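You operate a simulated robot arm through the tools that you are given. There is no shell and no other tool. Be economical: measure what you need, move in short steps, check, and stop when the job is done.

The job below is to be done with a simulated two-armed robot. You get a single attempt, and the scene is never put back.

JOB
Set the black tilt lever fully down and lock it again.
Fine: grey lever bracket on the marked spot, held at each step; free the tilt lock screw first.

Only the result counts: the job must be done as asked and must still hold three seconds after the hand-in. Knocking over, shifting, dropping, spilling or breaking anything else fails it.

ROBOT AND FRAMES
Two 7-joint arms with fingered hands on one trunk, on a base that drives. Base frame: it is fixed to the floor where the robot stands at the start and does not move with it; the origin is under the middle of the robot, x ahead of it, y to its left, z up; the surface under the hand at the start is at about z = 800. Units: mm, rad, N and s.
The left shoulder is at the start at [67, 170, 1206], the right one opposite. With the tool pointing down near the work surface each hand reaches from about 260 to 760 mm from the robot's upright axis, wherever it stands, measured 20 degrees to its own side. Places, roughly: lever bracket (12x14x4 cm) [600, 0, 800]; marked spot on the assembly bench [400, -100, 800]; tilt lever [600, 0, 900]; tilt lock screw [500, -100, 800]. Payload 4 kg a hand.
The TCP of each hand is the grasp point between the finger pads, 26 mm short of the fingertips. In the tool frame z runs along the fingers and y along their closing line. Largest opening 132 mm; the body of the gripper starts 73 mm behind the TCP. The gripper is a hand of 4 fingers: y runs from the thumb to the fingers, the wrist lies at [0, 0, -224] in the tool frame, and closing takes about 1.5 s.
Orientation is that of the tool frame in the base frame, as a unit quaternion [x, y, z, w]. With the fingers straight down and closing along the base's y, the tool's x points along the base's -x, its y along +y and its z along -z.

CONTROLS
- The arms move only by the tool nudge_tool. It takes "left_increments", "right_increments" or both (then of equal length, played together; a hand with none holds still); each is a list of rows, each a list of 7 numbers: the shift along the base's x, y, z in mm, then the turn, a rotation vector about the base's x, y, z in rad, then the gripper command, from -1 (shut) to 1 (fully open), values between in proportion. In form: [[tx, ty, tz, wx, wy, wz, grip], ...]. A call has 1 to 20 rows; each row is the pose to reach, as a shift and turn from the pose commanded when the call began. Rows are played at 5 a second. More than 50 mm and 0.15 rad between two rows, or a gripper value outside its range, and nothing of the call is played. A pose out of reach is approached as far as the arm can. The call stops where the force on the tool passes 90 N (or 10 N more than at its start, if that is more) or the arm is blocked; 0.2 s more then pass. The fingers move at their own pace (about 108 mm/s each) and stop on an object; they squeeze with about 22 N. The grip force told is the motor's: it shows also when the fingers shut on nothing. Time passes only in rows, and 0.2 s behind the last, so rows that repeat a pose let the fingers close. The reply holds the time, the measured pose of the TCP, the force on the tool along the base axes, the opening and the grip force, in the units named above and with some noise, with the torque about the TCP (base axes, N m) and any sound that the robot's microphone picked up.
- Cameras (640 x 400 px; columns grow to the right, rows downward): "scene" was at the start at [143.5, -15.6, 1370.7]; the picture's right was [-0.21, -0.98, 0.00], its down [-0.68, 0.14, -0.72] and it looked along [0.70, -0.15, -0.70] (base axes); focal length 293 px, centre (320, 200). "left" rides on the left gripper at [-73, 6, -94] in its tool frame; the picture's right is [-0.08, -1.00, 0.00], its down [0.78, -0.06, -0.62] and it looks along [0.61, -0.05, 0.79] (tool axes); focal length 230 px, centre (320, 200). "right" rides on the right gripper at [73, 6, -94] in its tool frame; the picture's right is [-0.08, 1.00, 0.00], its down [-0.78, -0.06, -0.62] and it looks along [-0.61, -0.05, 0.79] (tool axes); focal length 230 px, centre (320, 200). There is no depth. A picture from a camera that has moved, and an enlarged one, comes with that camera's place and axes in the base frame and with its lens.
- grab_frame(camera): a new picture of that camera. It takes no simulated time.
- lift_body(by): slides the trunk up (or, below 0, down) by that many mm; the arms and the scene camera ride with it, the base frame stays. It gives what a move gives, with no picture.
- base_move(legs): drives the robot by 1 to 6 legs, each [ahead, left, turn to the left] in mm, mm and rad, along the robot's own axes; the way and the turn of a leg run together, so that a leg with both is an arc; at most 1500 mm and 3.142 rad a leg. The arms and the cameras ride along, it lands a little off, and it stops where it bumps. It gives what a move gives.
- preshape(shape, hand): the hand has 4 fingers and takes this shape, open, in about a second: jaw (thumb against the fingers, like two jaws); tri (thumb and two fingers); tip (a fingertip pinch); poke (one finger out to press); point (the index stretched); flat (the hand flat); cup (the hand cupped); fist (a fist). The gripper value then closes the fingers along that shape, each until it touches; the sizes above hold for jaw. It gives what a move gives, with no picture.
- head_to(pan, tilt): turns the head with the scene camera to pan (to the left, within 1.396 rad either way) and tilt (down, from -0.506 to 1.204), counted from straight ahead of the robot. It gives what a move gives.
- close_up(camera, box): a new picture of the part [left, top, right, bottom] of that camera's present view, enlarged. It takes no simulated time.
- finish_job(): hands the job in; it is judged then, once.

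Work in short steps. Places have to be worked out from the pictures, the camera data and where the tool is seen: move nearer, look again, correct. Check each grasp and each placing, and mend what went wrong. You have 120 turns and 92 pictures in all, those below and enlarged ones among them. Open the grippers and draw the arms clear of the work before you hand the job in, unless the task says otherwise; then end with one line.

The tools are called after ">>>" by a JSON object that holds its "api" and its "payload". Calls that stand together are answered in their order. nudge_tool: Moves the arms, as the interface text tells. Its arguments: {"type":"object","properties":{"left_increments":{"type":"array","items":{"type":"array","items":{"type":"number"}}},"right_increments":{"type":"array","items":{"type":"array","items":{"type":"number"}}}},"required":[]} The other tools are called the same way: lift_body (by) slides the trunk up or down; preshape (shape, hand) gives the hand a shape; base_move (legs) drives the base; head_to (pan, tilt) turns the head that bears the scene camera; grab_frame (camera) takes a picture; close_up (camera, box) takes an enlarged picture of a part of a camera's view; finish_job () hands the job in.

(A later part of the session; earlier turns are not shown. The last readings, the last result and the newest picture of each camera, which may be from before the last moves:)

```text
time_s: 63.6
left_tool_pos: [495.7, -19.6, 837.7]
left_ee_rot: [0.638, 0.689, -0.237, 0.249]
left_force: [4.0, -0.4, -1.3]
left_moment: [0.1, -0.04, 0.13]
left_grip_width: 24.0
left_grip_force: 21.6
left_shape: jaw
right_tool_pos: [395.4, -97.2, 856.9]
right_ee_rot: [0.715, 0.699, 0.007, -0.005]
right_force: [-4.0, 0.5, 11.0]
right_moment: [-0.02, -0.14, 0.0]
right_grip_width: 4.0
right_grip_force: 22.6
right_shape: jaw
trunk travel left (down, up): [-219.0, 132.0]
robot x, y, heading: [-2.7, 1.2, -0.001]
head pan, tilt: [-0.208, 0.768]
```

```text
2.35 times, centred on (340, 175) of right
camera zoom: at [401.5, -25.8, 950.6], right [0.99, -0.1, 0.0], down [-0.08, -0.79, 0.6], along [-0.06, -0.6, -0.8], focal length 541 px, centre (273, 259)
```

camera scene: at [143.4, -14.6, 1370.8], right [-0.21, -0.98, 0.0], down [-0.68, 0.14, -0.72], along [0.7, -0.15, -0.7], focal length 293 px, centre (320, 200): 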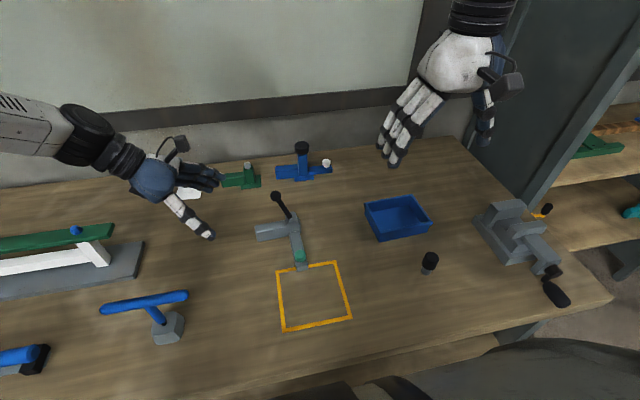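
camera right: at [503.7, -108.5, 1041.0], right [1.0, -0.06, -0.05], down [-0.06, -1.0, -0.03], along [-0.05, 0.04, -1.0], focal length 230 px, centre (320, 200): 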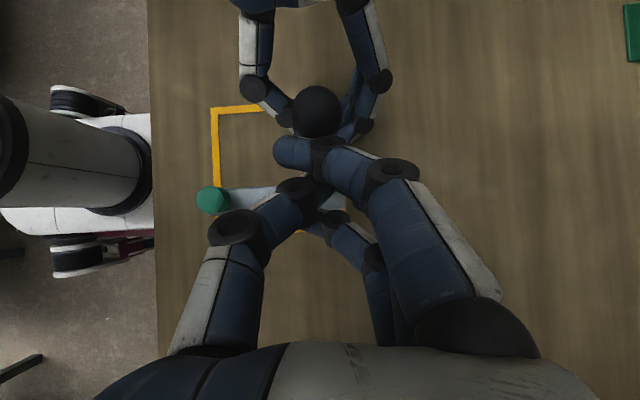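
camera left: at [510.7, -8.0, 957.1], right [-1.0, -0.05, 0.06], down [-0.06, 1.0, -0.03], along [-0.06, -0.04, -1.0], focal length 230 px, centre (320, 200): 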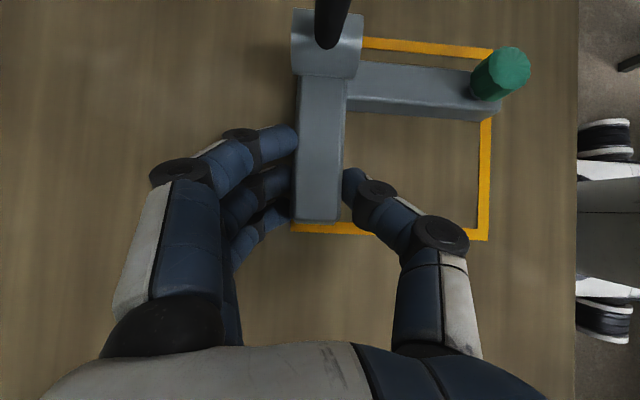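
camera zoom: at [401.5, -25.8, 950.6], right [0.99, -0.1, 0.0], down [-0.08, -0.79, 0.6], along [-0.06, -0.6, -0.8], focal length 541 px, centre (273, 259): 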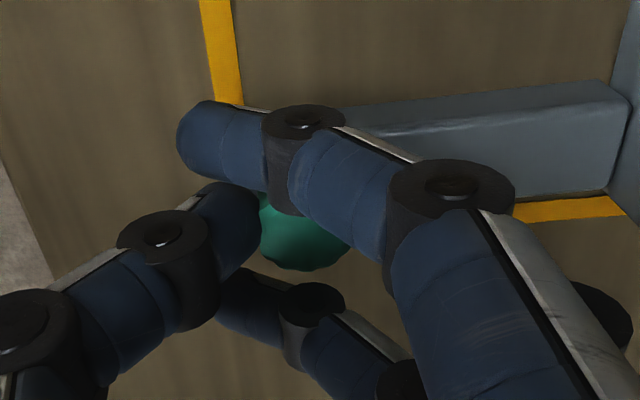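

Tips touch the arm's top lightly (11 N), so raise 4 mm; then the third anticlockwise stroke, orbiting the knob.

>>> {"api": "nudge_tool", "payload": {"right_increments": [[0, 0, 4, 0, 0, 0, -1], [0, -0.9, 4, 0, 0, 0.13, -1], [0.2, -1.7, 4, 0, 0, 0.26, -1], [0.5, -2.6, 4, 0, 0, 0.39, -1], [0.9, -3.5, 4, 0, 0, 0.52, -1], [1.4, -4.2, 4, 0, 0, 0.65, -1], [2, -4.9, 4, 0, 0, 0.78, -1], [2.7, -5.5, 4, 0, 0, 0.91, -1], [3.5, -6, 4, 0, 0, 1.04, -1], [4.3, -6.4, 4, 0, 0, 1.17, -1], [5, -6.7, 4, 0, 0, 1.3, -1], [5, -6.7, 4, 0, 0, 1.3, -1]]}}

>>> {"api": "close_up", "payload": {"camera": "right", "box": [220, 90, 460, 260]}}

```text
time_s: 66.2
left_tool_pos: [497.5, -18.9, 837.5]
left_ee_rot: [0.637, 0.69, -0.236, 0.249]
left_force: [5.7, 7.5, 2.1]
left_moment: [0.24, -0.23, 0.06]
left_grip_width: 23.5
left_grip_force: 22.1
left_shape: jaw
right_tool_pos: [396.6, -100.8, 857.0]
right_ee_rot: [0.132, 0.991, 0.0, 0.0]
right_force: [-7.2, -8.0, 7.3]
right_moment: [0.05, 0.1, -0.01]
right_grip_width: 4.5
right_grip_force: 21.6
right_shape: jaw
trunk travel left (down, up): [-219.0, 132.0]
robot x, y, heading: [-0.8, -1.9, 0.001]
head pan, tilt: [-0.208, 0.768]
```

```text
2.35 times, centred on (340, 175) of right
camera zoom: at [327.7, -77.4, 949.6], right [0.34, 0.94, 0.0], down [0.74, -0.27, 0.62], along [0.58, -0.21, -0.79], focal length 541 px, centre (273, 259)
```

zoom: 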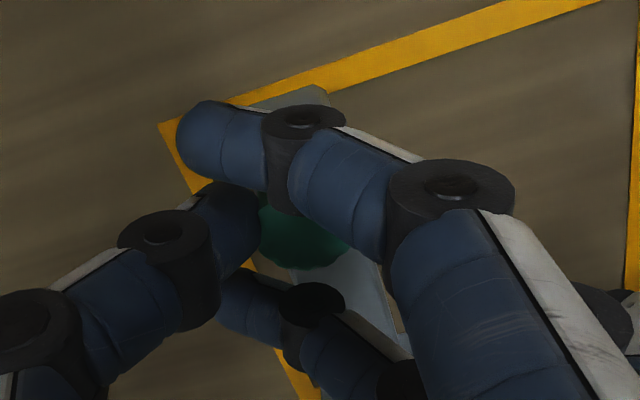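

Good stroke without bracket disturbance. Open, rotate back, regrip; then next stroke.

>>> {"api": "nudge_tool", "payload": {"right_increments": [[0, 0, 0, 0, 0, 0, 0], [0, 0, 0, 0, 0, 0, 0], [0, 0, 0, 0, 0, 0, 0], [-1, 1, 0, 0, 0, -0.14, 0], [-1, 1, 0, 0, 0, -0.28, 0], [-2, 2, 0, 0, 0, -0.42, 0], [-2, 3, 0, 0, 0, -0.56, 0], [-3, 4, 0, 0, 0, -0.7, 0], [-4, 5, 0, 0, 0, -0.84, 0], [-4, 6, 0, 0, 0, -0.98, 0], [-5, 6.7, 0, 0, 0, -1.12, 0], [-5, 6.7, 0, 0, 0, -1.26, 0], [-5, 6.7, 0, 0, 0, -1.34, 0], [-5, 6.7, 0, 0, 0, -1.34, -0.5], [-5, 6.7, 0, 0, 0, -1.34, -1], [-5, 6.7, 0, 0, 0, -1.34, -1], [-5, 6.7, 0, 0, 0, -1.34, -1], [-5, 6.7, 0, 0, 0, -1.34, -1]]}}

>>> {"api": "nudge_tool", "payload": {"right_increments": [[0, -0.9, 0, 0, 0, 0.13, -1], [0.2, -1.7, 0, 0, 0, 0.26, -1], [0.5, -2.6, 0, 0, 0, 0.39, -1], [0.9, -3.5, 0, 0, 0, 0.52, -1], [1.4, -4.2, 0, 0, 0, 0.65, -1], [2, -4.9, 0, 0, 0, 0.78, -1], [2.7, -5.5, 0, 0, 0, 0.91, -1], [3.5, -6, 0, 0, 0, 1.04, -1], [4.3, -6.4, 0, 0, 0, 1.17, -1], [5, -6.7, 0, 0, 0, 1.3, -1], [5, -6.7, 0, 0, 0, 1.34, -1]]}}

>>> {"api": "close_up", "payload": {"camera": "right", "box": [220, 90, 460, 260]}}

```text
time_s: 70.0
left_tool_pos: [497.3, -20.6, 838.6]
left_ee_rot: [0.637, 0.69, -0.235, 0.249]
left_force: [5.7, 1.2, 3.5]
left_moment: [0.06, -0.08, 0.21]
left_grip_width: 23.3
left_grip_force: 22.2
left_shape: jaw
right_tool_pos: [394.4, -95.8, 859.7]
right_ee_rot: [0.729, 0.685, 0.008, -0.007]
right_force: [-6.8, -2.9, 0.9]
right_moment: [-0.05, -0.01, -0.01]
right_grip_width: 3.5
right_grip_force: 22.5
right_shape: jaw
trunk travel left (down, up): [-219.0, 132.0]
robot x, y, heading: [3.2, -0.3, -0.0]
head pan, tilt: [-0.208, 0.768]
```

```text
time_s: 72.4
left_tool_pos: [496.7, -20.9, 837.7]
left_ee_rot: [0.637, 0.689, -0.236, 0.25]
left_force: [11.6, 9.8, 0.5]
left_moment: [0.22, -0.28, 0.19]
left_grip_width: 23.7
left_grip_force: 22.0
left_shape: jaw
right_tool_pos: [397.0, -102.3, 855.6]
right_ee_rot: [0.133, 0.991, 0.0, 0.0]
right_force: [-12.7, -12.0, 10.7]
right_moment: [-0.14, 0.18, -0.02]
right_grip_width: 4.8
right_grip_force: 22.0
right_shape: jaw
trunk travel left (down, up): [-219.0, 132.0]
robot x, y, heading: [2.8, 1.0, -0.002]
head pan, tilt: [-0.208, 0.768]
```

```text
2.35 times, centred on (340, 175) of right
camera zoom: at [327.0, -77.6, 949.4], right [0.34, 0.94, 0.0], down [0.74, -0.27, 0.62], along [0.58, -0.21, -0.79], focal length 541 px, centre (273, 259)
```

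zoom: 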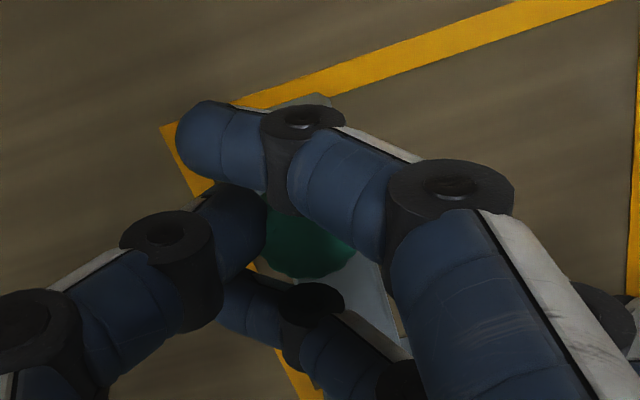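

Open and raise the hand, and check bracket pose, knob height.

>>> {"api": "nudge_tool", "payload": {"right_increments": [[0, 0, 0, 0, 0, 0, 0], [0, 0, 0, 0, 0, 0, 0], [0, 0, 0, 0, 0, 0, 0], [0, 0, 40, 0, 0, 0, 0], [0, -20, 80, 0, 0, 0, 0], [0, -60, 100, 0, 0, 0, 0], [0, -100, 110, 0, 0, 0, 0], [0, -130, 115, 0, 0, 0, 0], [0, -130, 115, 0, 0, 0, 0]]}}

>>> {"api": "close_up", "payload": {"camera": "left", "box": [270, 0, 550, 250]}}

>>> {"api": "close_up", "payload": {"camera": "scene", "box": [260, 200, 360, 340]}}

```text
time_s: 74.4
left_tool_pos: [496.4, -20.4, 837.3]
left_ee_rot: [0.637, 0.689, -0.237, 0.25]
left_force: [-2.5, 0.7, 5.6]
left_moment: [0.03, -0.1, -0.02]
left_grip_width: 23.1
left_grip_force: 22.0
left_shape: jaw
right_tool_pos: [395.9, -230.8, 972.9]
right_ee_rot: [0.134, 0.991, 0.0, 0.0]
right_force: [0.4, -0.5, -0.1]
right_moment: [0.01, -0.06, -0.02]
right_grip_width: 65.5
right_grip_force: 0.2
right_shape: jaw
trunk travel left (down, up): [-219.0, 132.0]
robot x, y, heading: [-3.7, -0.6, 0.002]
head pan, tilt: [-0.208, 0.768]
```

```text
1.60 times, centred on (410, 125) of left
camera zoom: at [504.1, -15.4, 955.5], right [-0.99, -0.13, 0.06], down [-0.14, 0.99, -0.03], along [-0.05, -0.04, -1.0], focal length 368 px, centre (176, 320)
```

zoom: 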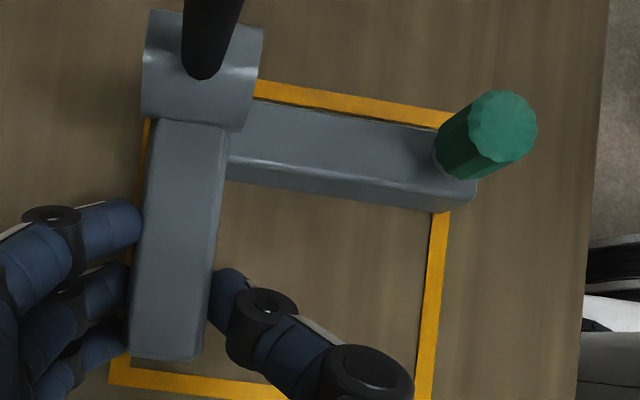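

```text
2.86 times, centred on (310, 270) of scene
camera zoom: at [142.9, -15.5, 1370.8], right [-0.21, -0.98, 0.0], down [-0.68, 0.14, -0.72], along [0.7, -0.15, -0.69], focal length 836 px, centre (349, 0)
```

zoom: 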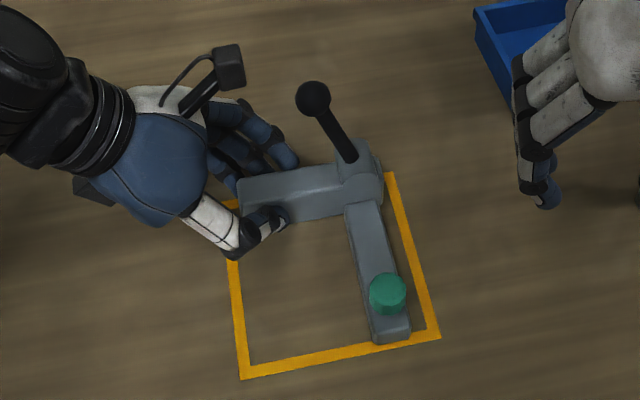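

Bracket unchanged; knob perhaps 1 mm higher. I do further loosening strokes, using readings only.

>>> {"api": "nudge_tool", "payload": {"right_increments": [[0, 10, -10, 0, 0, -0.14, 0], [0, 30, -25, 0, 0, -0.28, 0], [0, 55, -40, 0, 0, -0.42, 0], [0, 80, -50, 0, 0, -0.56, 0], [0, 105, -60, 0, 0, -0.7, 0], [-2, 130, -70, 0, 0, -0.84, 0], [-3, 135, -80, 0, 0, -0.98, 0], [-5, 136, -90, 0, 0, -1.12, 0], [-5, 136, -100, 0, 0, -1.26, 0], [-5, 136, -115, 0, 0, -1.34, 0], [-5, 136, -115, 0, 0, -1.34, -0.5], [-5, 136, -115, 0, 0, -1.34, -1], [-5, 136, -115, 0, 0, -1.34, -1], [-5, 136, -115, 0, 0, -1.34, -1], [-5, 136, -115, 0, 0, -1.34, -1]]}}

>>> {"api": "nudge_tool", "payload": {"right_increments": [[0, -0.9, 0, 0, 0, 0.13, -1], [0.2, -1.7, 0, 0, 0, 0.26, -1], [0.5, -2.6, 0, 0, 0, 0.39, -1], [0.9, -3.5, 0, 0, 0, 0.52, -1], [1.4, -4.2, 0, 0, 0, 0.65, -1], [2, -4.9, 0, 0, 0, 0.78, -1], [2.7, -5.5, 0, 0, 0, 0.91, -1], [3.5, -6, 0, 0, 0, 1.04, -1], [4.3, -6.4, 0, 0, 0, 1.17, -1], [5, -6.7, 0, 0, 0, 1.3, -1], [5, -6.7, 0, 0, 0, 1.34, -1]]}}

>>> {"api": "nudge_tool", "payload": {"right_increments": [[0, 0, 0, 0, 0, 0, 0], [0, 0, 0, 0, 0, 0, 0], [0, 0, 0, 0, 0, 0, 0], [-1, 1, 0, 0, 0, -0.14, 0], [-1, 1, 0, 0, 0, -0.28, 0], [-2, 2, 0, 0, 0, -0.42, 0], [-2, 3, 0, 0, 0, -0.56, 0], [-3, 4, 0, 0, 0, -0.7, 0], [-4, 5, 0, 0, 0, -0.84, 0], [-4, 6, 0, 0, 0, -0.98, 0], [-5, 6.7, 0, 0, 0, -1.12, 0], [-5, 6.7, 0, 0, 0, -1.26, 0], [-5, 6.7, 0, 0, 0, -1.34, 0], [-5, 6.7, 0, 0, 0, -1.34, -0.5], [-5, 6.7, 0, 0, 0, -1.34, -1], [-5, 6.7, 0, 0, 0, -1.34, -1], [-5, 6.7, 0, 0, 0, -1.34, -1], [-5, 6.7, 0, 0, 0, -1.34, -1]]}}

>>> {"api": "nudge_tool", "payload": {"right_increments": [[0, -0.9, 0, 0, 0, 0.13, -1], [0.2, -1.7, 0, 0, 0, 0.26, -1], [0.5, -2.6, 0, 0, 0, 0.39, -1], [0.9, -3.5, 0, 0, 0, 0.52, -1], [1.4, -4.2, 0, 0, 0, 0.65, -1], [2, -4.9, 0, 0, 0, 0.78, -1], [2.7, -5.5, 0, 0, 0, 0.91, -1], [3.5, -6, 0, 0, 0, 1.04, -1], [4.3, -6.4, 0, 0, 0, 1.17, -1], [5, -6.7, 0, 0, 0, 1.3, -1], [5, -6.7, 0, 0, 0, 1.34, -1]]}}

```text
time_s: 77.6
left_tool_pos: [496.4, -19.8, 837.9]
left_ee_rot: [0.638, 0.689, -0.237, 0.249]
left_force: [3.0, -1.0, -0.9]
left_moment: [0.01, -0.07, 0.15]
left_grip_width: 23.2
left_grip_force: 21.4
left_shape: jaw
right_tool_pos: [395.2, -95.6, 860.1]
right_ee_rot: [0.729, 0.684, 0.007, -0.006]
right_force: [-5.3, 2.2, 12.9]
right_moment: [0.04, -0.14, 0.11]
right_grip_width: 5.1
right_grip_force: 22.0
right_shape: jaw
trunk travel left (down, up): [-219.0, 132.0]
robot x, y, heading: [3.1, -0.6, 0.0]
head pan, tilt: [-0.208, 0.768]
```

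```text
time_s: 80.0
left_tool_pos: [497.3, -19.1, 837.7]
left_ee_rot: [0.637, 0.69, -0.236, 0.251]
left_force: [10.1, 9.1, 2.4]
left_moment: [0.2, -0.25, 0.18]
left_grip_width: 23.2
left_grip_force: 21.9
left_shape: jaw
right_tool_pos: [395.4, -102.6, 857.1]
right_ee_rot: [0.133, 0.991, 0.0, 0.0]
right_force: [-11.0, -11.1, 7.8]
right_moment: [-0.16, 0.15, -0.08]
right_grip_width: 5.9
right_grip_force: 22.4
right_shape: jaw
trunk travel left (down, up): [-219.0, 132.0]
robot x, y, heading: [3.1, 2.3, 0.0]
head pan, tilt: [-0.208, 0.768]
```

```text
time_s: 83.8
left_tool_pos: [497.7, -19.8, 837.4]
left_ee_rot: [0.637, 0.69, -0.235, 0.249]
left_force: [5.9, 1.7, 5.0]
left_moment: [0.0, -0.1, 0.15]
left_grip_width: 23.1
left_grip_force: 21.9
left_shape: jaw
right_tool_pos: [394.9, -97.0, 860.2]
right_ee_rot: [0.728, 0.685, 0.008, -0.007]
right_force: [-7.6, -3.5, 0.5]
right_moment: [-0.04, 0.05, -0.02]
right_grip_width: 3.3
right_grip_force: 23.0
right_shape: jaw
trunk travel left (down, up): [-219.0, 132.0]
robot x, y, heading: [-2.5, 3.2, 0.001]
head pan, tilt: [-0.208, 0.768]
```

```text
time_s: 86.2
left_tool_pos: [496.8, -19.3, 838.2]
left_ee_rot: [0.638, 0.689, -0.237, 0.249]
left_force: [6.6, 8.5, 2.1]
left_moment: [0.25, -0.29, 0.0]
left_grip_width: 23.5
left_grip_force: 22.2
left_shape: jaw
right_tool_pos: [395.4, -102.6, 856.3]
right_ee_rot: [0.134, 0.991, 0.0, 0.0]
right_force: [-5.5, -11.8, 13.2]
right_moment: [-0.07, 0.07, -0.04]
right_grip_width: 4.5
right_grip_force: 22.2
right_shape: jaw
trunk travel left (down, up): [-219.0, 132.0]
robot x, y, heading: [-1.6, 3.7, 0.004]
head pan, tilt: [-0.208, 0.768]
```

Lift off and look at the knob height and bracket.

>>> {"api": "nudge_tool", "payload": {"right_increments": [[0, 0, 0, 0, 0, 0, 0], [0, 0, 0, 0, 0, 0, 0], [0, 0, 0, 0, 0, 0, 0], [0, 0, 40, 0, 0, 0, 0], [0, -20, 80, 0, 0, 0, 0], [0, -60, 100, 0, 0, 0, 0], [0, -100, 110, 0, 0, 0, 0], [0, -130, 115, 0, 0, 0, 0], [0, -130, 115, 0, 0, 0, 0]]}}

>>> {"api": "close_up", "payload": {"camera": "left", "box": [270, 0, 550, 250]}}

```text
time_s: 88.2
left_tool_pos: [495.7, -21.5, 838.0]
left_ee_rot: [0.638, 0.689, -0.237, 0.249]
left_force: [-2.0, 0.3, 5.6]
left_moment: [-0.01, -0.1, -0.06]
left_grip_width: 23.2
left_grip_force: 21.7
left_shape: jaw
right_tool_pos: [396.3, -231.3, 970.5]
right_ee_rot: [0.134, 0.991, 0.0, 0.0]
right_force: [0.4, 0.8, -0.1]
right_moment: [-0.01, 0.03, -0.02]
right_grip_width: 65.2
right_grip_force: 0.1
right_shape: jaw
trunk travel left (down, up): [-219.0, 132.0]
robot x, y, heading: [2.4, -0.4, 0.002]
head pan, tilt: [-0.208, 0.768]
```

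```text
1.60 times, centred on (410, 125) of left
camera zoom: at [504.1, -15.4, 955.5], right [-0.99, -0.13, 0.06], down [-0.14, 0.99, -0.03], along [-0.05, -0.04, -1.0], focal length 368 px, centre (176, 320)
```

zoom: 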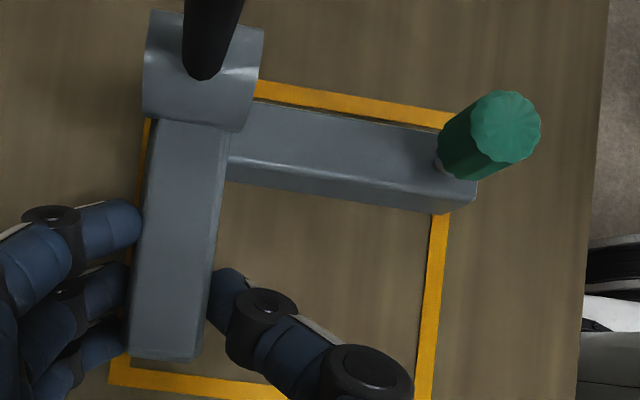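

The knob is visibly rising (≈2 mm), so it is unscrewing. Test the lever again: tilted pose and pre-contact position.

>>> {"api": "nudge_tool", "payload": {"right_increments": [[5, 0, 0, 0.054, 0.042, -0.115, -0.5], [10, 0, 0, 0.108, 0.084, -0.229, -1], [15, -5, 0, 0.162, 0.125, -0.344, -1], [20, -10, 0, 0.216, 0.167, -0.459, -1], [25, -15, 0, 0.27, 0.209, -0.574, -1], [30, -20, 0, 0.324, 0.251, -0.688, -1], [35, -25, 0, 0.378, 0.293, -0.803, -1], [40, -25, 0, 0.432, 0.335, -0.918, -1], [50, -25, 0, 0.486, 0.376, -1.033, -1], [60, -25, 0, 0.54, 0.418, -1.147, -1], [70, -25, 0, 0.594, 0.46, -1.262, -1], [76, 5, -5, 0.594, 0.46, -1.262, -1], [84, 40, -13, 0.594, 0.46, -1.262, -1], [92, 75, -26, 0.594, 0.46, -1.262, -1], [102, 100, -38, 0.594, 0.46, -1.262, -1], [103, 117, -46, 0.594, 0.46, -1.262, -1], [103, 117, -46, 0.594, 0.46, -1.262, -1]]}}

>>> {"api": "nudge_tool", "payload": {"right_increments": [[0, 4, -1, 0, 0, 0, -1], [0, 8, -2, 0, 0, 0, -1], [0, 11, -3, 0, 0, 0, -1], [0, 14, -4, 0, 0, 0, -1], [0, 14, -4, 0, 0, 0, -1]]}}

```text
time_s: 91.8
left_tool_pos: [496.9, -20.8, 837.2]
left_ee_rot: [0.637, 0.69, -0.237, 0.249]
left_force: [-0.1, -0.6, 5.6]
left_moment: [0.0, -0.16, -0.05]
left_grip_width: 23.3
left_grip_force: 21.7
left_shape: jaw
right_tool_pos: [500.4, -115.5, 926.3]
right_ee_rot: [0.669, 0.659, 0.24, -0.245]
right_force: [-0.5, 0.1, 1.2]
right_moment: [0.04, -0.01, 0.03]
right_grip_width: 0.0
right_grip_force: 22.0
right_shape: jaw
trunk travel left (down, up): [-219.0, 132.0]
robot x, y, heading: [2.3, 0.6, 0.004]
head pan, tilt: [-0.208, 0.768]
```

```text
time_s: 93.0
left_tool_pos: [497.5, -19.9, 838.6]
left_ee_rot: [0.637, 0.69, -0.236, 0.25]
left_force: [-0.9, 8.0, 10.8]
left_moment: [-0.08, -0.03, 0.07]
left_grip_width: 23.4
left_grip_force: 21.7
left_shape: jaw
right_tool_pos: [498.5, -99.7, 922.3]
right_ee_rot: [0.671, 0.658, 0.242, -0.243]
right_force: [0.1, -7.2, 1.8]
right_moment: [0.17, 0.03, 0.03]
right_grip_width: 0.0
right_grip_force: 22.0
right_shape: jaw
trunk travel left (down, up): [-219.0, 132.0]
robot x, y, heading: [1.0, -5.3, 0.001]
head pan, tilt: [-0.208, 0.768]
```

7 N now at a pose that gave ~12 N before. Check with a picture whether it's the lever or bracket moving.

>>> {"api": "close_up", "payload": {"camera": "scene", "box": [240, 160, 400, 330]}}

```text
2.35 times, centred on (320, 245) of scene
camera zoom: at [142.3, -15.4, 1370.9], right [-0.21, -0.98, 0.0], down [-0.68, 0.14, -0.72], along [0.7, -0.15, -0.69], focal length 689 px, centre (320, 94)
```

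zoom: 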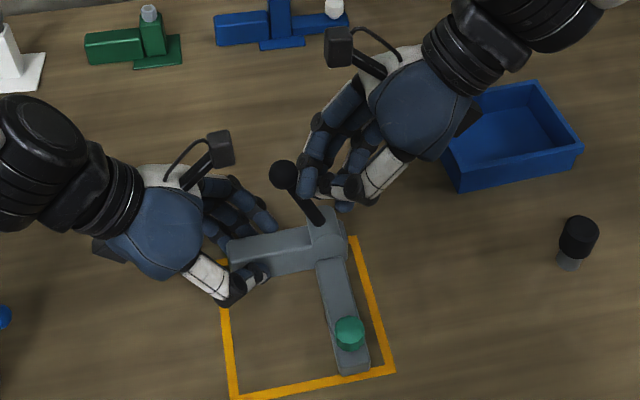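

Still mostly bracket tilt. I back off and continue unscrewing with three more strokes.

>>> {"api": "nudge_tool", "payload": {"right_increments": [[0, -6, 2, 0, 0, 0, -1], [0, -14, 4, 0, 0, 0, -1], [0, -24, 8, 0, 0, 0, -1], [0, -60, 25, 0, 0, 0, -1], [0, -100, 45, 0, 0, 0, -1], [-20, -120, 50, -0.14, 0, 0, -0.5], [-40, -120, 50, -0.28, 0, 0, 0], [-60, -120, 50, -0.42, 0, 0, 0], [-80, -120, 50, -0.56, 0, 0, 0], [-100, -120, 50, -0.7, 0, 0, 0], [-103, -90, 40, -0.7, 0, 0, 0], [-106, -50, 20, -0.7, 0, 0, 0], [-107, -15, 0, -0.7, 0, 0, 0], [-107, 4, -30, -0.7, 0, 0, 0], [-107, 4, -55, -0.7, 0, 0, 0], [-107, 4, -65, -0.7, 0, 0, 0], [-107, 4, -65, -0.7, 0, 0, 0]]}}

>>> {"api": "nudge_tool", "payload": {"right_increments": [[0, 0, 0, 0, 0, 0, -0.5], [0, 0, 0, 0, 0, 0, -1], [0, 0, 0, 0, 0, 0, -1], [0, 0, 0, 0, 0, 0, -1], [0, 0, 0, 0, 0, 0, -1], [0, -0.9, 0, 0, 0, 0.13, -1], [0.2, -1.7, 0, 0, 0, 0.26, -1], [0.5, -2.6, 0, 0, 0, 0.39, -1], [0.9, -3.5, 0, 0, 0, 0.52, -1], [1.4, -4.2, 0, 0, 0, 0.65, -1], [2, -4.9, 0, 0, 0, 0.78, -1], [2.7, -5.5, 0, 0, 0, 0.91, -1], [3.5, -6, 0, 0, 0, 1.04, -1], [4.3, -6.4, 0, 0, 0, 1.17, -1], [5, -6.7, 0, 0, 0, 1.3, -1]]}}

```text
time_s: 96.6
left_tool_pos: [497.4, -20.0, 838.5]
left_ee_rot: [0.638, 0.689, -0.237, 0.248]
left_force: [-1.0, 2.2, 6.8]
left_moment: [0.08, -0.11, 0.01]
left_grip_width: 23.1
left_grip_force: 22.0
left_shape: jaw
right_tool_pos: [396.2, -96.7, 859.3]
right_ee_rot: [0.721, 0.693, 0.01, -0.003]
right_force: [-0.2, 0.0, -0.3]
right_moment: [0.03, -0.04, 0.0]
right_grip_width: 65.4
right_grip_force: 0.0
right_shape: jaw
trunk travel left (down, up): [-219.0, 132.0]
robot x, y, heading: [0.9, 2.9, -0.001]
head pan, tilt: [-0.208, 0.768]
```

```text
time_s: 99.8
left_tool_pos: [496.7, -20.6, 836.9]
left_ee_rot: [0.638, 0.689, -0.237, 0.249]
left_force: [2.6, 5.7, 3.8]
left_moment: [0.13, -0.18, -0.11]
left_grip_width: 23.3
left_grip_force: 21.3
left_shape: jaw
right_tool_pos: [397.6, -104.2, 856.9]
right_ee_rot: [0.143, 0.99, 0.0, 0.001]
right_force: [-2.3, -5.1, 4.2]
right_moment: [0.09, -0.04, -0.04]
right_grip_width: 4.4
right_grip_force: 22.3
right_shape: jaw
trunk travel left (down, up): [-219.0, 132.0]
robot x, y, heading: [-1.4, -4.9, 0.002]
head pan, tilt: [-0.208, 0.768]
```

Continue two more strokes.

>>> {"api": "nudge_tool", "payload": {"right_increments": [[0, 0, 0, 0, 0, 0, 0], [0, 0, 0, 0, 0, 0, 0], [0, 0, 0, 0, 0, 0, 0], [-1, 1, 0, 0, 0, -0.14, 0], [-1, 1, 0, 0, 0, -0.28, 0], [-2, 2, 0, 0, 0, -0.42, 0], [-2, 3, 0, 0, 0, -0.56, 0], [-3, 4, 0, 0, 0, -0.7, 0], [-4, 5, 0, 0, 0, -0.84, 0], [-4, 6, 0, 0, 0, -0.98, 0], [-5, 6.7, 1, 0, 0, -1.12, 0], [-5, 6.7, 1, 0, 0, -1.26, 0], [-5, 6.7, 1, 0, 0, -1.34, 0], [-5, 6.7, 1, 0, 0, -1.34, -0.5], [-5, 6.7, 1, 0, 0, -1.34, -1], [-5, 6.7, 1, 0, 0, -1.34, -1], [-5, 6.7, 1, 0, 0, -1.34, -1], [-5, 6.7, 1, 0, 0, -1.34, -1]]}}

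>>> {"api": "nudge_tool", "payload": {"right_increments": [[0, -0.9, 0, 0, 0, 0.13, -1], [0.2, -1.7, 0, 0, 0, 0.26, -1], [0.5, -2.6, 0, 0, 0, 0.39, -1], [0.9, -3.5, 0, 0, 0, 0.52, -1], [1.4, -4.2, 0, 0, 0, 0.65, -1], [2, -4.9, 0, 0, 0, 0.78, -1], [2.7, -5.5, 0, 0, 0, 0.91, -1], [3.5, -6, 0, 0, 0, 1.04, -1], [4.3, -6.4, 0, 0, 0, 1.17, -1], [5, -6.7, 0, 0, 0, 1.3, -1], [5, -6.7, 0, 0, 0, 1.34, -1]]}}

>>> {"api": "nudge_tool", "payload": {"right_increments": [[0, 0, 0, 0, 0, 0, 0], [0, 0, 0, 0, 0, 0, 0], [0, 0, 0, 0, 0, 0, 0], [-1, 1, 0, 0, 0, -0.14, 0], [-1, 1, 0, 0, 0, -0.28, 0], [-2, 2, 0, 0, 0, -0.42, 0], [-2, 3, 0, 0, 0, -0.56, 0], [-3, 4, 0, 0, 0, -0.7, 0], [-4, 5, 0, 0, 0, -0.84, 0], [-4, 6, 0, 0, 0, -0.98, 0], [-5, 6.7, 0, 0, 0, -1.12, 0], [-5, 6.7, 0, 0, 0, -1.26, 0], [-5, 6.7, 0, 0, 0, -1.34, 0], [-5, 6.7, 0, 0, 0, -1.34, -0.5], [-5, 6.7, 0, 0, 0, -1.34, -1], [-5, 6.7, 0, 0, 0, -1.34, -1], [-5, 6.7, 0, 0, 0, -1.34, -1], [-5, 6.7, 0, 0, 0, -1.34, -1]]}}

>>> {"api": "nudge_tool", "payload": {"right_increments": [[0, -0.9, 0, 0, 0, 0.13, -1], [0.2, -1.7, 0, 0, 0, 0.26, -1], [0.5, -2.6, 0, 0, 0, 0.39, -1], [0.9, -3.5, 0, 0, 0, 0.52, -1], [1.4, -4.2, 0, 0, 0, 0.65, -1], [2, -4.9, 0, 0, 0, 0.78, -1], [2.7, -5.5, 0, 0, 0, 0.91, -1], [3.5, -6, 0, 0, 0, 1.04, -1], [4.3, -6.4, 0, 0, 0, 1.17, -1], [5, -6.7, 0, 0, 0, 1.3, -1], [5, -6.7, 0, 0, 0, 1.34, -1]]}}

```text
time_s: 103.6
left_tool_pos: [497.8, -20.7, 837.8]
left_ee_rot: [0.637, 0.69, -0.235, 0.25]
left_force: [7.9, 3.9, 4.0]
left_moment: [0.07, -0.12, 0.23]
left_grip_width: 23.4
left_grip_force: 22.1
left_shape: jaw
right_tool_pos: [396.1, -97.1, 861.0]
right_ee_rot: [0.736, 0.677, 0.007, -0.007]
right_force: [-10.0, -5.0, 0.7]
right_moment: [-0.09, 0.08, -0.01]
right_grip_width: 3.8
right_grip_force: 21.9
right_shape: jaw
trunk travel left (down, up): [-219.0, 132.0]
robot x, y, heading: [4.7, 0.8, -0.002]
head pan, tilt: [-0.208, 0.768]
```

```text
time_s: 106.0
left_tool_pos: [495.8, -21.5, 837.0]
left_ee_rot: [0.638, 0.689, -0.237, 0.249]
left_force: [2.9, 5.2, 8.6]
left_moment: [0.15, -0.29, -0.01]
left_grip_width: 23.6
left_grip_force: 22.3
left_shape: jaw
right_tool_pos: [396.7, -104.4, 857.6]
right_ee_rot: [0.142, 0.99, 0.001, 0.001]
right_force: [-0.6, -1.8, 0.7]
right_moment: [0.12, -0.04, -0.01]
right_grip_width: 3.8
right_grip_force: 21.9
right_shape: jaw
trunk travel left (down, up): [-219.0, 132.0]
robot x, y, heading: [-3.0, 2.7, 0.002]
head pan, tilt: [-0.208, 0.768]
```

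```text
time_s: 109.8
left_tool_pos: [497.6, -19.7, 838.4]
left_ee_rot: [0.637, 0.691, -0.234, 0.25]
left_force: [5.6, 0.9, 5.3]
left_moment: [0.02, -0.12, 0.11]
left_grip_width: 23.3
left_grip_force: 21.5
left_shape: jaw
right_tool_pos: [394.5, -97.5, 861.0]
right_ee_rot: [0.735, 0.678, 0.008, -0.006]
right_force: [-8.4, -4.0, 1.5]
right_moment: [-0.06, 0.06, -0.02]
right_grip_width: 3.9
right_grip_force: 22.0
right_shape: jaw
trunk travel left (down, up): [-219.0, 132.0]
robot x, y, heading: [-2.5, -1.2, -0.004]
head pan, tilt: [-0.208, 0.768]
```

```text
time_s: 112.2
left_tool_pos: [495.9, -19.6, 838.0]
left_ee_rot: [0.637, 0.69, -0.236, 0.248]
left_force: [11.1, 6.9, 4.2]
left_moment: [0.11, -0.24, 0.38]
left_grip_width: 23.3
left_grip_force: 22.0
left_shape: jaw
right_tool_pos: [397.1, -104.1, 857.8]
right_ee_rot: [0.143, 0.99, 0.001, 0.0]
right_force: [-13.6, -8.6, 2.1]
right_moment: [-0.13, 0.2, -0.13]
right_grip_width: 3.7
right_grip_force: 22.4
right_shape: jaw
trunk travel left (down, up): [-219.0, 132.0]
robot x, y, heading: [1.0, 0.1, 0.002]
head pan, tilt: [-0.208, 0.768]
```

The last stroke ended with a higher resisting load (−0.13 N·m) — perhaps the screw's out-stop. Lift and inspect.

>>> {"api": "nudge_tool", "payload": {"right_increments": [[0, 0, 0, 0, 0, 0, 0], [0, 0, 0, 0, 0, 0, 0], [0, 0, 0, 0, 0, 0, 0], [0, 0, 40, 0, 0, 0, 0], [0, -20, 80, 0, 0, 0, 0], [0, -60, 100, 0, 0, 0, 0], [0, -100, 110, 0, 0, 0, 0], [0, -130, 115, 0, 0, 0, 0], [0, -130, 115, 0, 0, 0, 0]]}}

>>> {"api": "close_up", "payload": {"camera": "left", "box": [270, 0, 550, 250]}}

```text
time_s: 114.2
left_tool_pos: [495.6, -21.0, 836.9]
left_ee_rot: [0.638, 0.689, -0.237, 0.249]
left_force: [-2.0, 0.7, 5.5]
left_moment: [-0.02, -0.07, -0.04]
left_grip_width: 23.1
left_grip_force: 22.6
left_shape: jaw
right_tool_pos: [395.9, -236.1, 971.2]
right_ee_rot: [0.144, 0.99, 0.0, 0.002]
right_force: [0.4, 0.3, 0.2]
right_moment: [0.02, -0.02, 0.02]
right_grip_width: 65.4
right_grip_force: 0.0
right_shape: jaw
trunk travel left (down, up): [-219.0, 132.0]
robot x, y, heading: [0.2, -1.4, 0.001]
head pan, tilt: [-0.208, 0.768]
```

```text
1.60 times, centred on (410, 125) of left
camera zoom: at [504.1, -15.3, 955.5], right [-0.99, -0.13, 0.06], down [-0.14, 0.99, -0.03], along [-0.05, -0.04, -1.0], focal length 368 px, centre (176, 320)
```

zoom: 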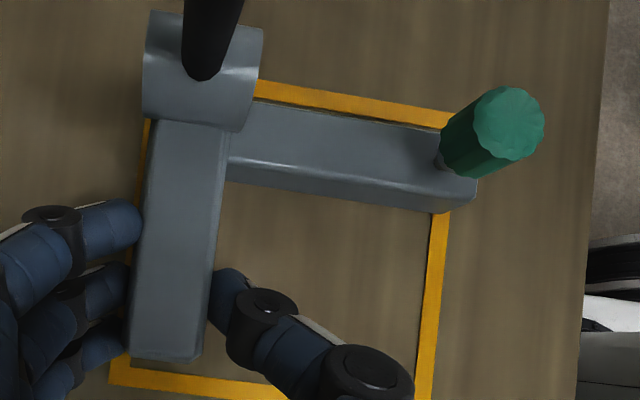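

The screw has risen further. Test the lever again.

>>> {"api": "nudge_tool", "payload": {"right_increments": [[5, 0, 0, 0.054, 0.042, -0.115, -0.5], [10, 0, 0, 0.108, 0.084, -0.229, -1], [15, -5, 0, 0.162, 0.125, -0.344, -1], [20, -10, 0, 0.216, 0.167, -0.459, -1], [25, -15, 0, 0.27, 0.209, -0.574, -1], [30, -20, 0, 0.324, 0.251, -0.688, -1], [35, -25, 0, 0.378, 0.293, -0.803, -1], [40, -25, 0, 0.432, 0.335, -0.918, -1], [50, -25, 0, 0.486, 0.376, -1.033, -1], [60, -25, 0, 0.54, 0.418, -1.147, -1], [70, -25, 0, 0.594, 0.46, -1.262, -1], [76, 5, -5, 0.594, 0.46, -1.262, -1], [84, 40, -13, 0.594, 0.46, -1.262, -1], [92, 75, -26, 0.594, 0.46, -1.262, -1], [102, 105, -38, 0.594, 0.46, -1.262, -1], [103, 122, -46, 0.594, 0.46, -1.262, -1], [103, 122, -46, 0.594, 0.46, -1.262, -1]]}}

>>> {"api": "nudge_tool", "payload": {"right_increments": [[0, 4, -1, 0, 0, 0, -1], [0, 8, -2, 0, 0, 0, -1], [0, 11, -3, 0, 0, 0, -1], [0, 14, -4, 0, 0, 0, -1], [0, 14, -4, 0, 0, 0, -1]]}}

```text
time_s: 117.8
left_tool_pos: [496.8, -20.8, 837.8]
left_ee_rot: [0.638, 0.689, -0.237, 0.249]
left_force: [-0.6, -1.3, 5.5]
left_moment: [0.01, -0.11, -0.03]
left_grip_width: 23.1
left_grip_force: 22.9
left_shape: jaw
right_tool_pos: [500.8, -111.8, 925.1]
right_ee_rot: [0.676, 0.652, 0.238, -0.246]
right_force: [-0.2, 0.4, -0.3]
right_moment: [-0.01, 0.0, 0.01]
right_grip_width: 0.0
right_grip_force: 22.4
right_shape: jaw
trunk travel left (down, up): [-219.0, 132.0]
robot x, y, heading: [-1.3, 3.9, 0.0]
head pan, tilt: [-0.208, 0.768]
```

```text
time_s: 119.0
left_tool_pos: [496.9, -19.9, 838.3]
left_ee_rot: [0.638, 0.69, -0.235, 0.249]
left_force: [2.6, 12.4, 11.8]
left_moment: [-0.17, -0.08, 0.25]
left_grip_width: 23.8
left_grip_force: 22.4
left_shape: jaw
right_tool_pos: [500.0, -97.0, 921.5]
right_ee_rot: [0.676, 0.652, 0.238, -0.246]
right_force: [-4.1, -13.2, 7.6]
right_moment: [0.05, 0.01, 0.12]
right_grip_width: 0.0
right_grip_force: 21.6
right_shape: jaw
trunk travel left (down, up): [-219.0, 132.0]
robot x, y, heading: [-2.4, 2.5, 0.004]
head pan, tilt: [-0.208, 0.768]
```

Same stiffness as before: either still locked or this is an end stop in the +y direction. I back off, and pinch the shaft itself to test both directions.

>>> {"api": "nudge_tool", "payload": {"right_increments": [[0, -8, 2, 0, 0, 0, -1], [-2, -20, 5, 0, 0, 0, -1], [-2, -45, 10, 0, 0, 0, -0.3], [-2, -45, 10, 0, 0, 0, 0.1], [-2, -45, 10, 0, 0, 0, 0.1], [-2, -30, -5, 0, 0, 0, 0.1], [-2, -10, -15, 0, 0, 0, 0.1], [-2, 10, -22, 0, 0, 0, 0.1], [-2, 17, -25, 0, 0, 0, 0.1], [-2, 17, -25, 0, 0, 0, 0.1]]}}

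>>> {"api": "grab_frame", "payload": {"camera": "right"}}

```text
time_s: 121.2
left_tool_pos: [495.5, -20.9, 838.0]
left_ee_rot: [0.637, 0.689, -0.237, 0.249]
left_force: [0.6, -2.9, 6.9]
left_moment: [-0.03, -0.19, -0.09]
left_grip_width: 23.7
left_grip_force: 22.2
left_shape: jaw
right_tool_pos: [500.0, -81.4, 895.7]
right_ee_rot: [0.677, 0.652, 0.238, -0.245]
right_force: [-0.1, 0.5, 0.4]
right_moment: [0.0, 0.0, 0.03]
right_grip_width: 72.2
right_grip_force: 0.0
right_shape: jaw
trunk travel left (down, up): [-219.0, 132.0]
robot x, y, heading: [-2.0, 2.1, 0.001]
head pan, tilt: [-0.208, 0.768]
```

```text
20 pictures are left
camera right: at [507.6, -85.9, 1013.6], right [0.99, -0.09, -0.07], down [-0.09, -1.0, -0.03], along [-0.07, 0.04, -1.0], focal length 230 px, centre (320, 200)
```

right: 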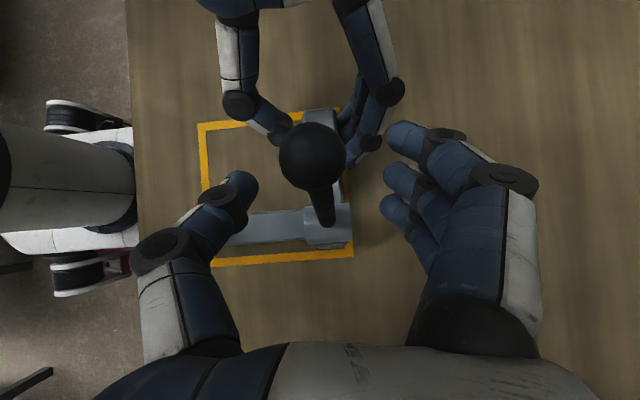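

Shaft is between thumb and fingers. Close on it.

>>> {"api": "nudge_tool", "payload": {"right_increments": [[0, 0, 0, 0, 0, 0, -0.3], [0, 0, 0, 0, 0, 0, -0.6], [0, 0, 0, 0, 0, 0, -1], [0, 0, 0, 0, 0, 0, -1], [0, 0, 0, 0, 0, 0, -1], [0, 0, 0, 0, 0, 0, -1]]}}

>>> {"api": "nudge_tool", "payload": {"right_increments": [[0, -3, 1, 0, 0, 0, -1], [0, -6, 2, 0, 0, 0, -1], [0, -6, 2, 0, 0, 0, -1]]}}

```text
time_s: 122.6
left_tool_pos: [498.0, -22.1, 837.8]
left_ee_rot: [0.638, 0.689, -0.237, 0.249]
left_force: [0.2, -4.8, 6.0]
left_moment: [-0.02, -0.06, -0.05]
left_grip_width: 23.4
left_grip_force: 21.9
left_shape: jaw
right_tool_pos: [499.0, -81.8, 895.4]
right_ee_rot: [0.676, 0.652, 0.238, -0.247]
right_force: [0.3, 2.0, -0.5]
right_moment: [0.01, -0.14, 0.08]
right_grip_width: 0.0
right_grip_force: 22.5
right_shape: jaw
trunk travel left (down, up): [-219.0, 132.0]
robot x, y, heading: [-1.1, -2.5, 0.002]
head pan, tilt: [-0.208, 0.768]
```

```text
time_s: 123.4
left_tool_pos: [496.3, -21.4, 837.5]
left_ee_rot: [0.637, 0.69, -0.236, 0.249]
left_force: [0.5, -5.4, 8.4]
left_moment: [-0.07, -0.05, -0.08]
left_grip_width: 23.2
left_grip_force: 21.9
left_shape: jaw
right_tool_pos: [498.6, -86.9, 898.8]
right_ee_rot: [0.677, 0.652, 0.238, -0.246]
right_force: [-0.3, 4.9, -3.4]
right_moment: [0.16, -0.13, 0.09]
right_grip_width: 0.1
right_grip_force: 22.0
right_shape: jaw
trunk travel left (down, up): [-219.0, 132.0]
robot x, y, heading: [-1.0, -1.7, 0.001]
head pan, tilt: [-0.208, 0.768]
```

Pulled ~5 mm toward −y at 5 N. Look.

>>> {"api": "grab_frame", "payload": {"camera": "right"}}

>>> {"api": "close_up", "payload": {"camera": "scene", "box": [240, 160, 400, 330]}}

```text
19 pictures are left
camera right: at [507.3, -91.7, 1016.5], right [0.99, -0.09, -0.07], down [-0.09, -1.0, -0.03], along [-0.07, 0.04, -1.0], focal length 230 px, centre (320, 200)
```

right: 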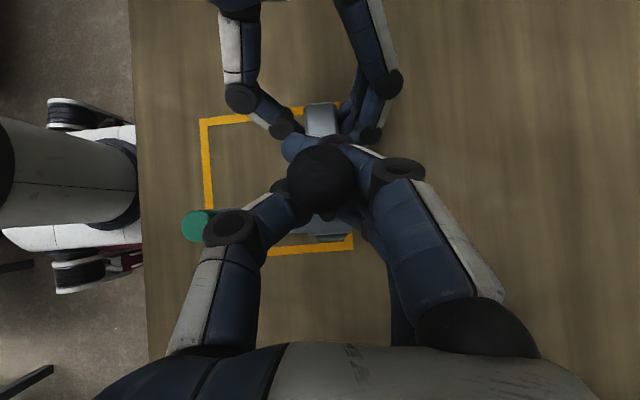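

```text
2.35 times, centred on (320, 245) of scene
camera zoom: at [143.2, -15.6, 1370.7], right [-0.21, -0.98, 0.0], down [-0.68, 0.14, -0.72], along [0.7, -0.15, -0.7], focal length 689 px, centre (320, 94)
```

zoom: 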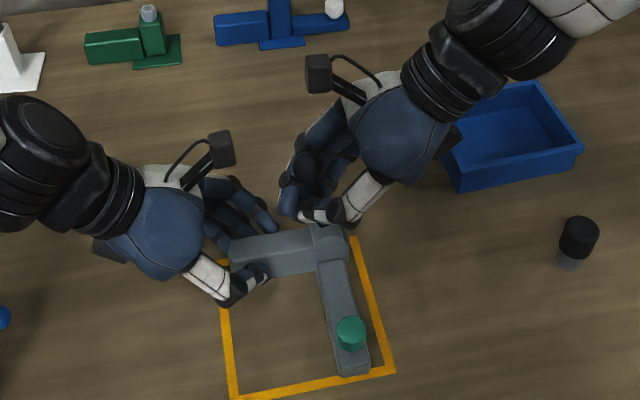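

The ball moved ~13 mm toward −y with only 5 N while the bracket stayed put: the lever is free, and +y was its upper stop. "Down" is toward −y; I continue along the arc.

>>> {"api": "nudge_tool", "payload": {"right_increments": [[0, -5, 1, 0, 0, 0, -1], [0, -10, 2, 0, 0, 0, -1], [0, -16, 2, 0, 0, 0, -1], [0, -22, 1, 0, 0, 0, -1], [0, -28, 0, 0, 0, 0, -1], [0, -35, -2, 0, 0, 0, -1], [0, -35, -2, 0, 0, 0, -1]]}}

>>> {"api": "close_up", "payload": {"camera": "scene", "box": [240, 160, 400, 330]}}

```text
time_s: 125.0
left_tool_pos: [496.0, -21.1, 837.9]
left_ee_rot: [0.638, 0.689, -0.236, 0.248]
left_force: [1.1, -7.8, 9.3]
left_moment: [-0.02, -0.16, 0.0]
left_grip_width: 23.3
left_grip_force: 22.2
left_shape: jaw
right_tool_pos: [497.5, -122.1, 897.4]
right_ee_rot: [0.677, 0.652, 0.238, -0.246]
right_force: [-1.3, 7.9, -2.8]
right_moment: [0.11, 0.0, 0.0]
right_grip_width: 0.0
right_grip_force: 22.1
right_shape: jaw
trunk travel left (down, up): [-219.0, 132.0]
robot x, y, heading: [-1.2, 0.4, -0.001]
head pan, tilt: [-0.208, 0.768]
```

```text
2.35 times, centred on (320, 245) of scene
camera zoom: at [143.2, -15.6, 1370.7], right [-0.21, -0.98, 0.0], down [-0.68, 0.14, -0.72], along [0.7, -0.15, -0.7], focal length 689 px, centre (320, 94)
```

zoom: 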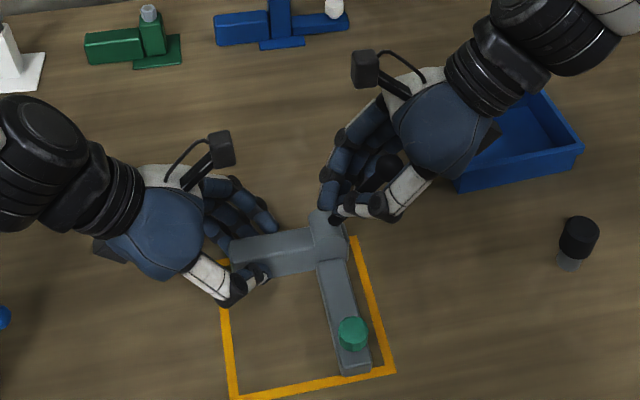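

Lever now ≈ −29°, bracket steady. Continue along the arc.

>>> {"api": "nudge_tool", "payload": {"right_increments": [[0, -5, -2, 0, 0, 0, -1], [0, -10, -5, 0, 0, 0, -1], [0, -15, -8, 0, 0, 0, -1], [0, -19, -12, 0, 0, 0, -1], [0, -23, -16, 0, 0, 0, -1], [0, -27, -20, 0, 0, 0, -1], [0, -27, -20, 0, 0, 0, -1]]}}

>>> {"api": "close_up", "payload": {"camera": "scene", "box": [240, 160, 400, 330]}}

```text
time_s: 126.6
left_tool_pos: [493.0, -20.2, 842.4]
left_ee_rot: [0.638, 0.688, -0.235, 0.254]
left_force: [5.0, -10.2, 25.5]
left_moment: [-0.54, -0.12, 0.21]
left_grip_width: 22.9
left_grip_force: 22.6
left_shape: jaw
right_tool_pos: [498.0, -141.4, 889.8]
right_ee_rot: [0.672, 0.655, 0.247, -0.244]
right_force: [-8.9, 18.8, 81.6]
right_moment: [1.11, -0.36, 0.03]
right_grip_width: 0.2
right_grip_force: 21.6
right_shape: jaw
trunk travel left (down, up): [-219.0, 132.0]
robot x, y, heading: [-5.8, 1.6, 0.0]
head pan, tilt: [-0.208, 0.768]
```

```text
2.35 times, centred on (320, 245) of scene
camera zoom: at [134.6, -12.9, 1372.4], right [-0.21, -0.98, 0.0], down [-0.68, 0.14, -0.72], along [0.71, -0.15, -0.69], focal length 689 px, centre (320, 94)
```

zoom: 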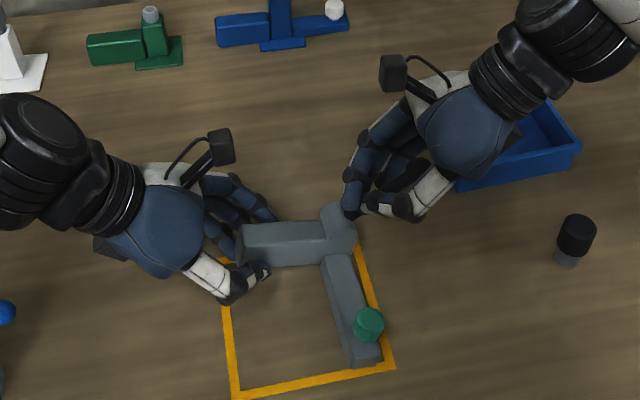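

81 N downward — the ball has jammed in the palm and the bracket tipped. Back off at once, then open.

>>> {"api": "nudge_tool", "payload": {"right_increments": [[0, 3, 8, 0, 0, 0, -1], [0, 6, 14, 0, 0, 0, -1], [0, 8, 18, 0, 0, 0, -1]]}}

```text
time_s: 127.4
left_tool_pos: [495.1, -21.3, 837.4]
left_ee_rot: [0.638, 0.689, -0.238, 0.249]
left_force: [0.2, -11.4, 19.6]
left_moment: [-0.51, -0.02, 0.07]
left_grip_width: 23.3
left_grip_force: 21.7
left_shape: jaw
right_tool_pos: [496.6, -141.2, 893.3]
right_ee_rot: [0.677, 0.652, 0.237, -0.245]
right_force: [-2.2, 20.0, 10.0]
right_moment: [0.49, -0.03, 0.07]
right_grip_width: 0.0
right_grip_force: 22.0
right_shape: jaw
trunk travel left (down, up): [-219.0, 132.0]
robot x, y, heading: [-2.1, -2.0, -0.0]
head pan, tilt: [-0.208, 0.768]
```

Relax the remaining 20 N pull in y, then open.

>>> {"api": "nudge_tool", "payload": {"right_increments": [[0, 5, 3, 0, 0, 0, -1], [0, 10, 5, 0, 0, 0, -1], [0, 10, 5, 0, 0, 0, -0.5], [0, 10, 5, 0, 0, 0, 0], [0, 10, 5, 0, 0, 0, 0.1], [0, 10, 5, 0, 0, 0, 0.1]]}}

>>> {"api": "close_up", "payload": {"camera": "scene", "box": [240, 160, 400, 330]}}

>>> {"api": "grab_frame", "payload": {"camera": "right"}}

```text
time_s: 128.8
left_tool_pos: [496.5, -20.2, 836.7]
left_ee_rot: [0.637, 0.69, -0.236, 0.249]
left_force: [0.2, 1.6, 6.2]
left_moment: [-0.21, 0.04, 0.17]
left_grip_width: 23.0
left_grip_force: 22.1
left_shape: jaw
right_tool_pos: [498.3, -131.4, 901.7]
right_ee_rot: [0.677, 0.651, 0.238, -0.246]
right_force: [-0.4, -0.2, -0.1]
right_moment: [0.0, 0.04, -0.01]
right_grip_width: 71.7
right_grip_force: 0.0
right_shape: jaw
trunk travel left (down, up): [-219.0, 132.0]
robot x, y, heading: [-0.2, 1.4, 0.002]
head pan, tilt: [-0.208, 0.768]
```

```text
2.35 times, centred on (320, 245) of scene
camera zoom: at [143.1, -15.3, 1370.7], right [-0.21, -0.98, 0.0], down [-0.68, 0.14, -0.72], along [0.7, -0.15, -0.69], focal length 689 px, centre (320, 94)
```

zoom: 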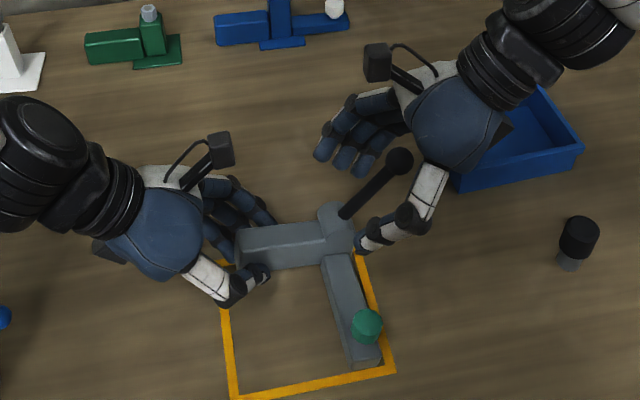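

```text
14 pictures are left
camera right: at [507.1, -135.6, 1019.4], right [0.99, -0.09, -0.07], down [-0.09, -1.0, -0.03], along [-0.07, 0.04, -1.0], focal length 230 px, centre (320, 200)
```

right: 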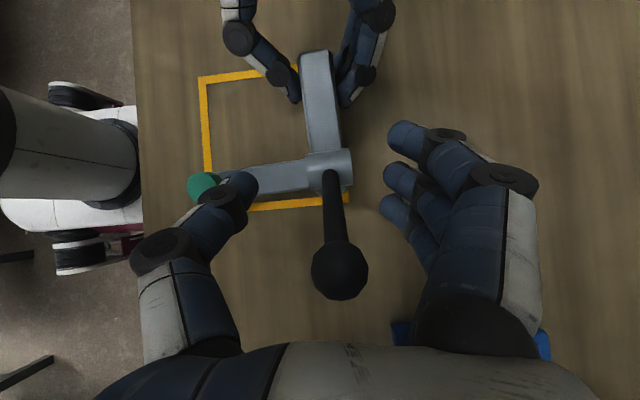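

The bracket slid ~10 mm toward −y in the left grip; lever is now ≈ −32°. I regrip with the left hand closer to the hub (y −40), lever standing by itself.

>>> {"api": "nudge_tool", "payload": {"left_increments": [[0, 0, 0, 0, 0, 0, -0.5], [0, 0, 0, 0, 0, 0, -0.2], [0, 0, 0, 0, 0, 0, -0.2], [0, -8, 0, 0, 0, 0, -0.2], [1, -16, 0, 0, 0, 0, -0.2], [1, -22, 0, 0, 0, 0, -0.2], [1, -22, 0, 0, 0, 0, -0.2], [1, -22, 0, 0, 0, 0, -1], [1, -22, 0, 0, 0, 0, -1], [1, -22, 0, 0, 0, 0, -1], [1, -22, 0, 0, 0, 0, -1]]}}

>>> {"api": "grab_frame", "payload": {"camera": "left"}}

```text
time_s: 131.2
left_tool_pos: [498.4, -42.3, 835.9]
left_ee_rot: [0.637, 0.69, -0.236, 0.25]
left_force: [6.9, -0.3, 14.2]
left_moment: [0.08, -0.55, 0.0]
left_grip_width: 24.3
left_grip_force: 22.2
left_shape: jaw
right_tool_pos: [497.9, -130.9, 901.3]
right_ee_rot: [0.677, 0.651, 0.238, -0.246]
right_force: [-0.1, -0.4, 0.7]
right_moment: [0.02, -0.01, -0.03]
right_grip_width: 71.8
right_grip_force: 0.0
right_shape: jaw
trunk travel left (down, up): [-219.0, 132.0]
robot x, y, heading: [0.7, -2.0, -0.002]
head pan, tilt: [-0.208, 0.768]
```

```text
13 pictures are left
camera left: at [505.5, -37.5, 955.2], right [-0.99, -0.13, 0.06], down [-0.14, 0.99, -0.04], along [-0.05, -0.04, -1.0], focal length 230 px, centre (320, 200)
```

left: 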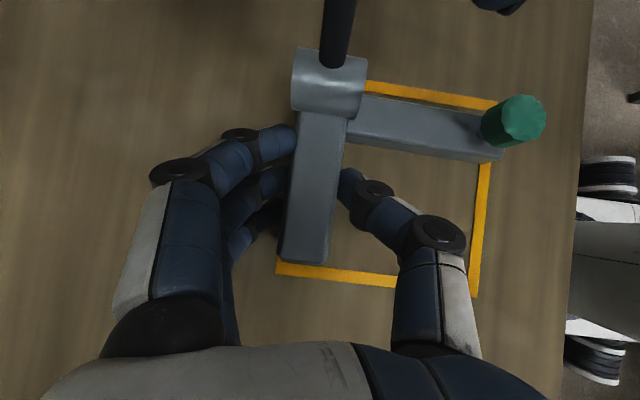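

The bracket is flat, well inside the square, and firmly gripped. Now locate the ball from the right camera to grip it.

>>> {"api": "grab_frame", "payload": {"camera": "right"}}

```text
12 pictures are left
camera right: at [507.1, -135.9, 1019.5], right [0.99, -0.09, -0.07], down [-0.09, -1.0, -0.03], along [-0.07, 0.04, -1.0], focal length 230 px, centre (320, 200)
```

right: 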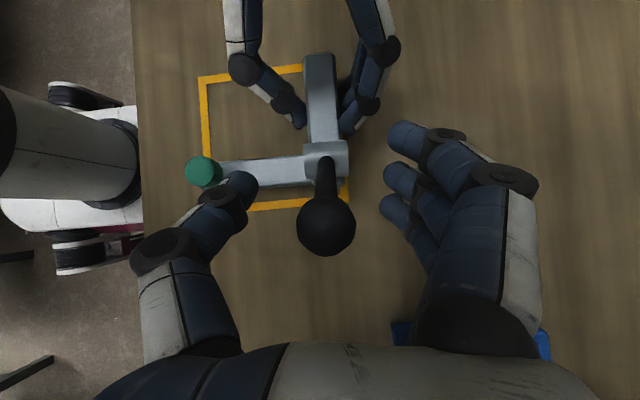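

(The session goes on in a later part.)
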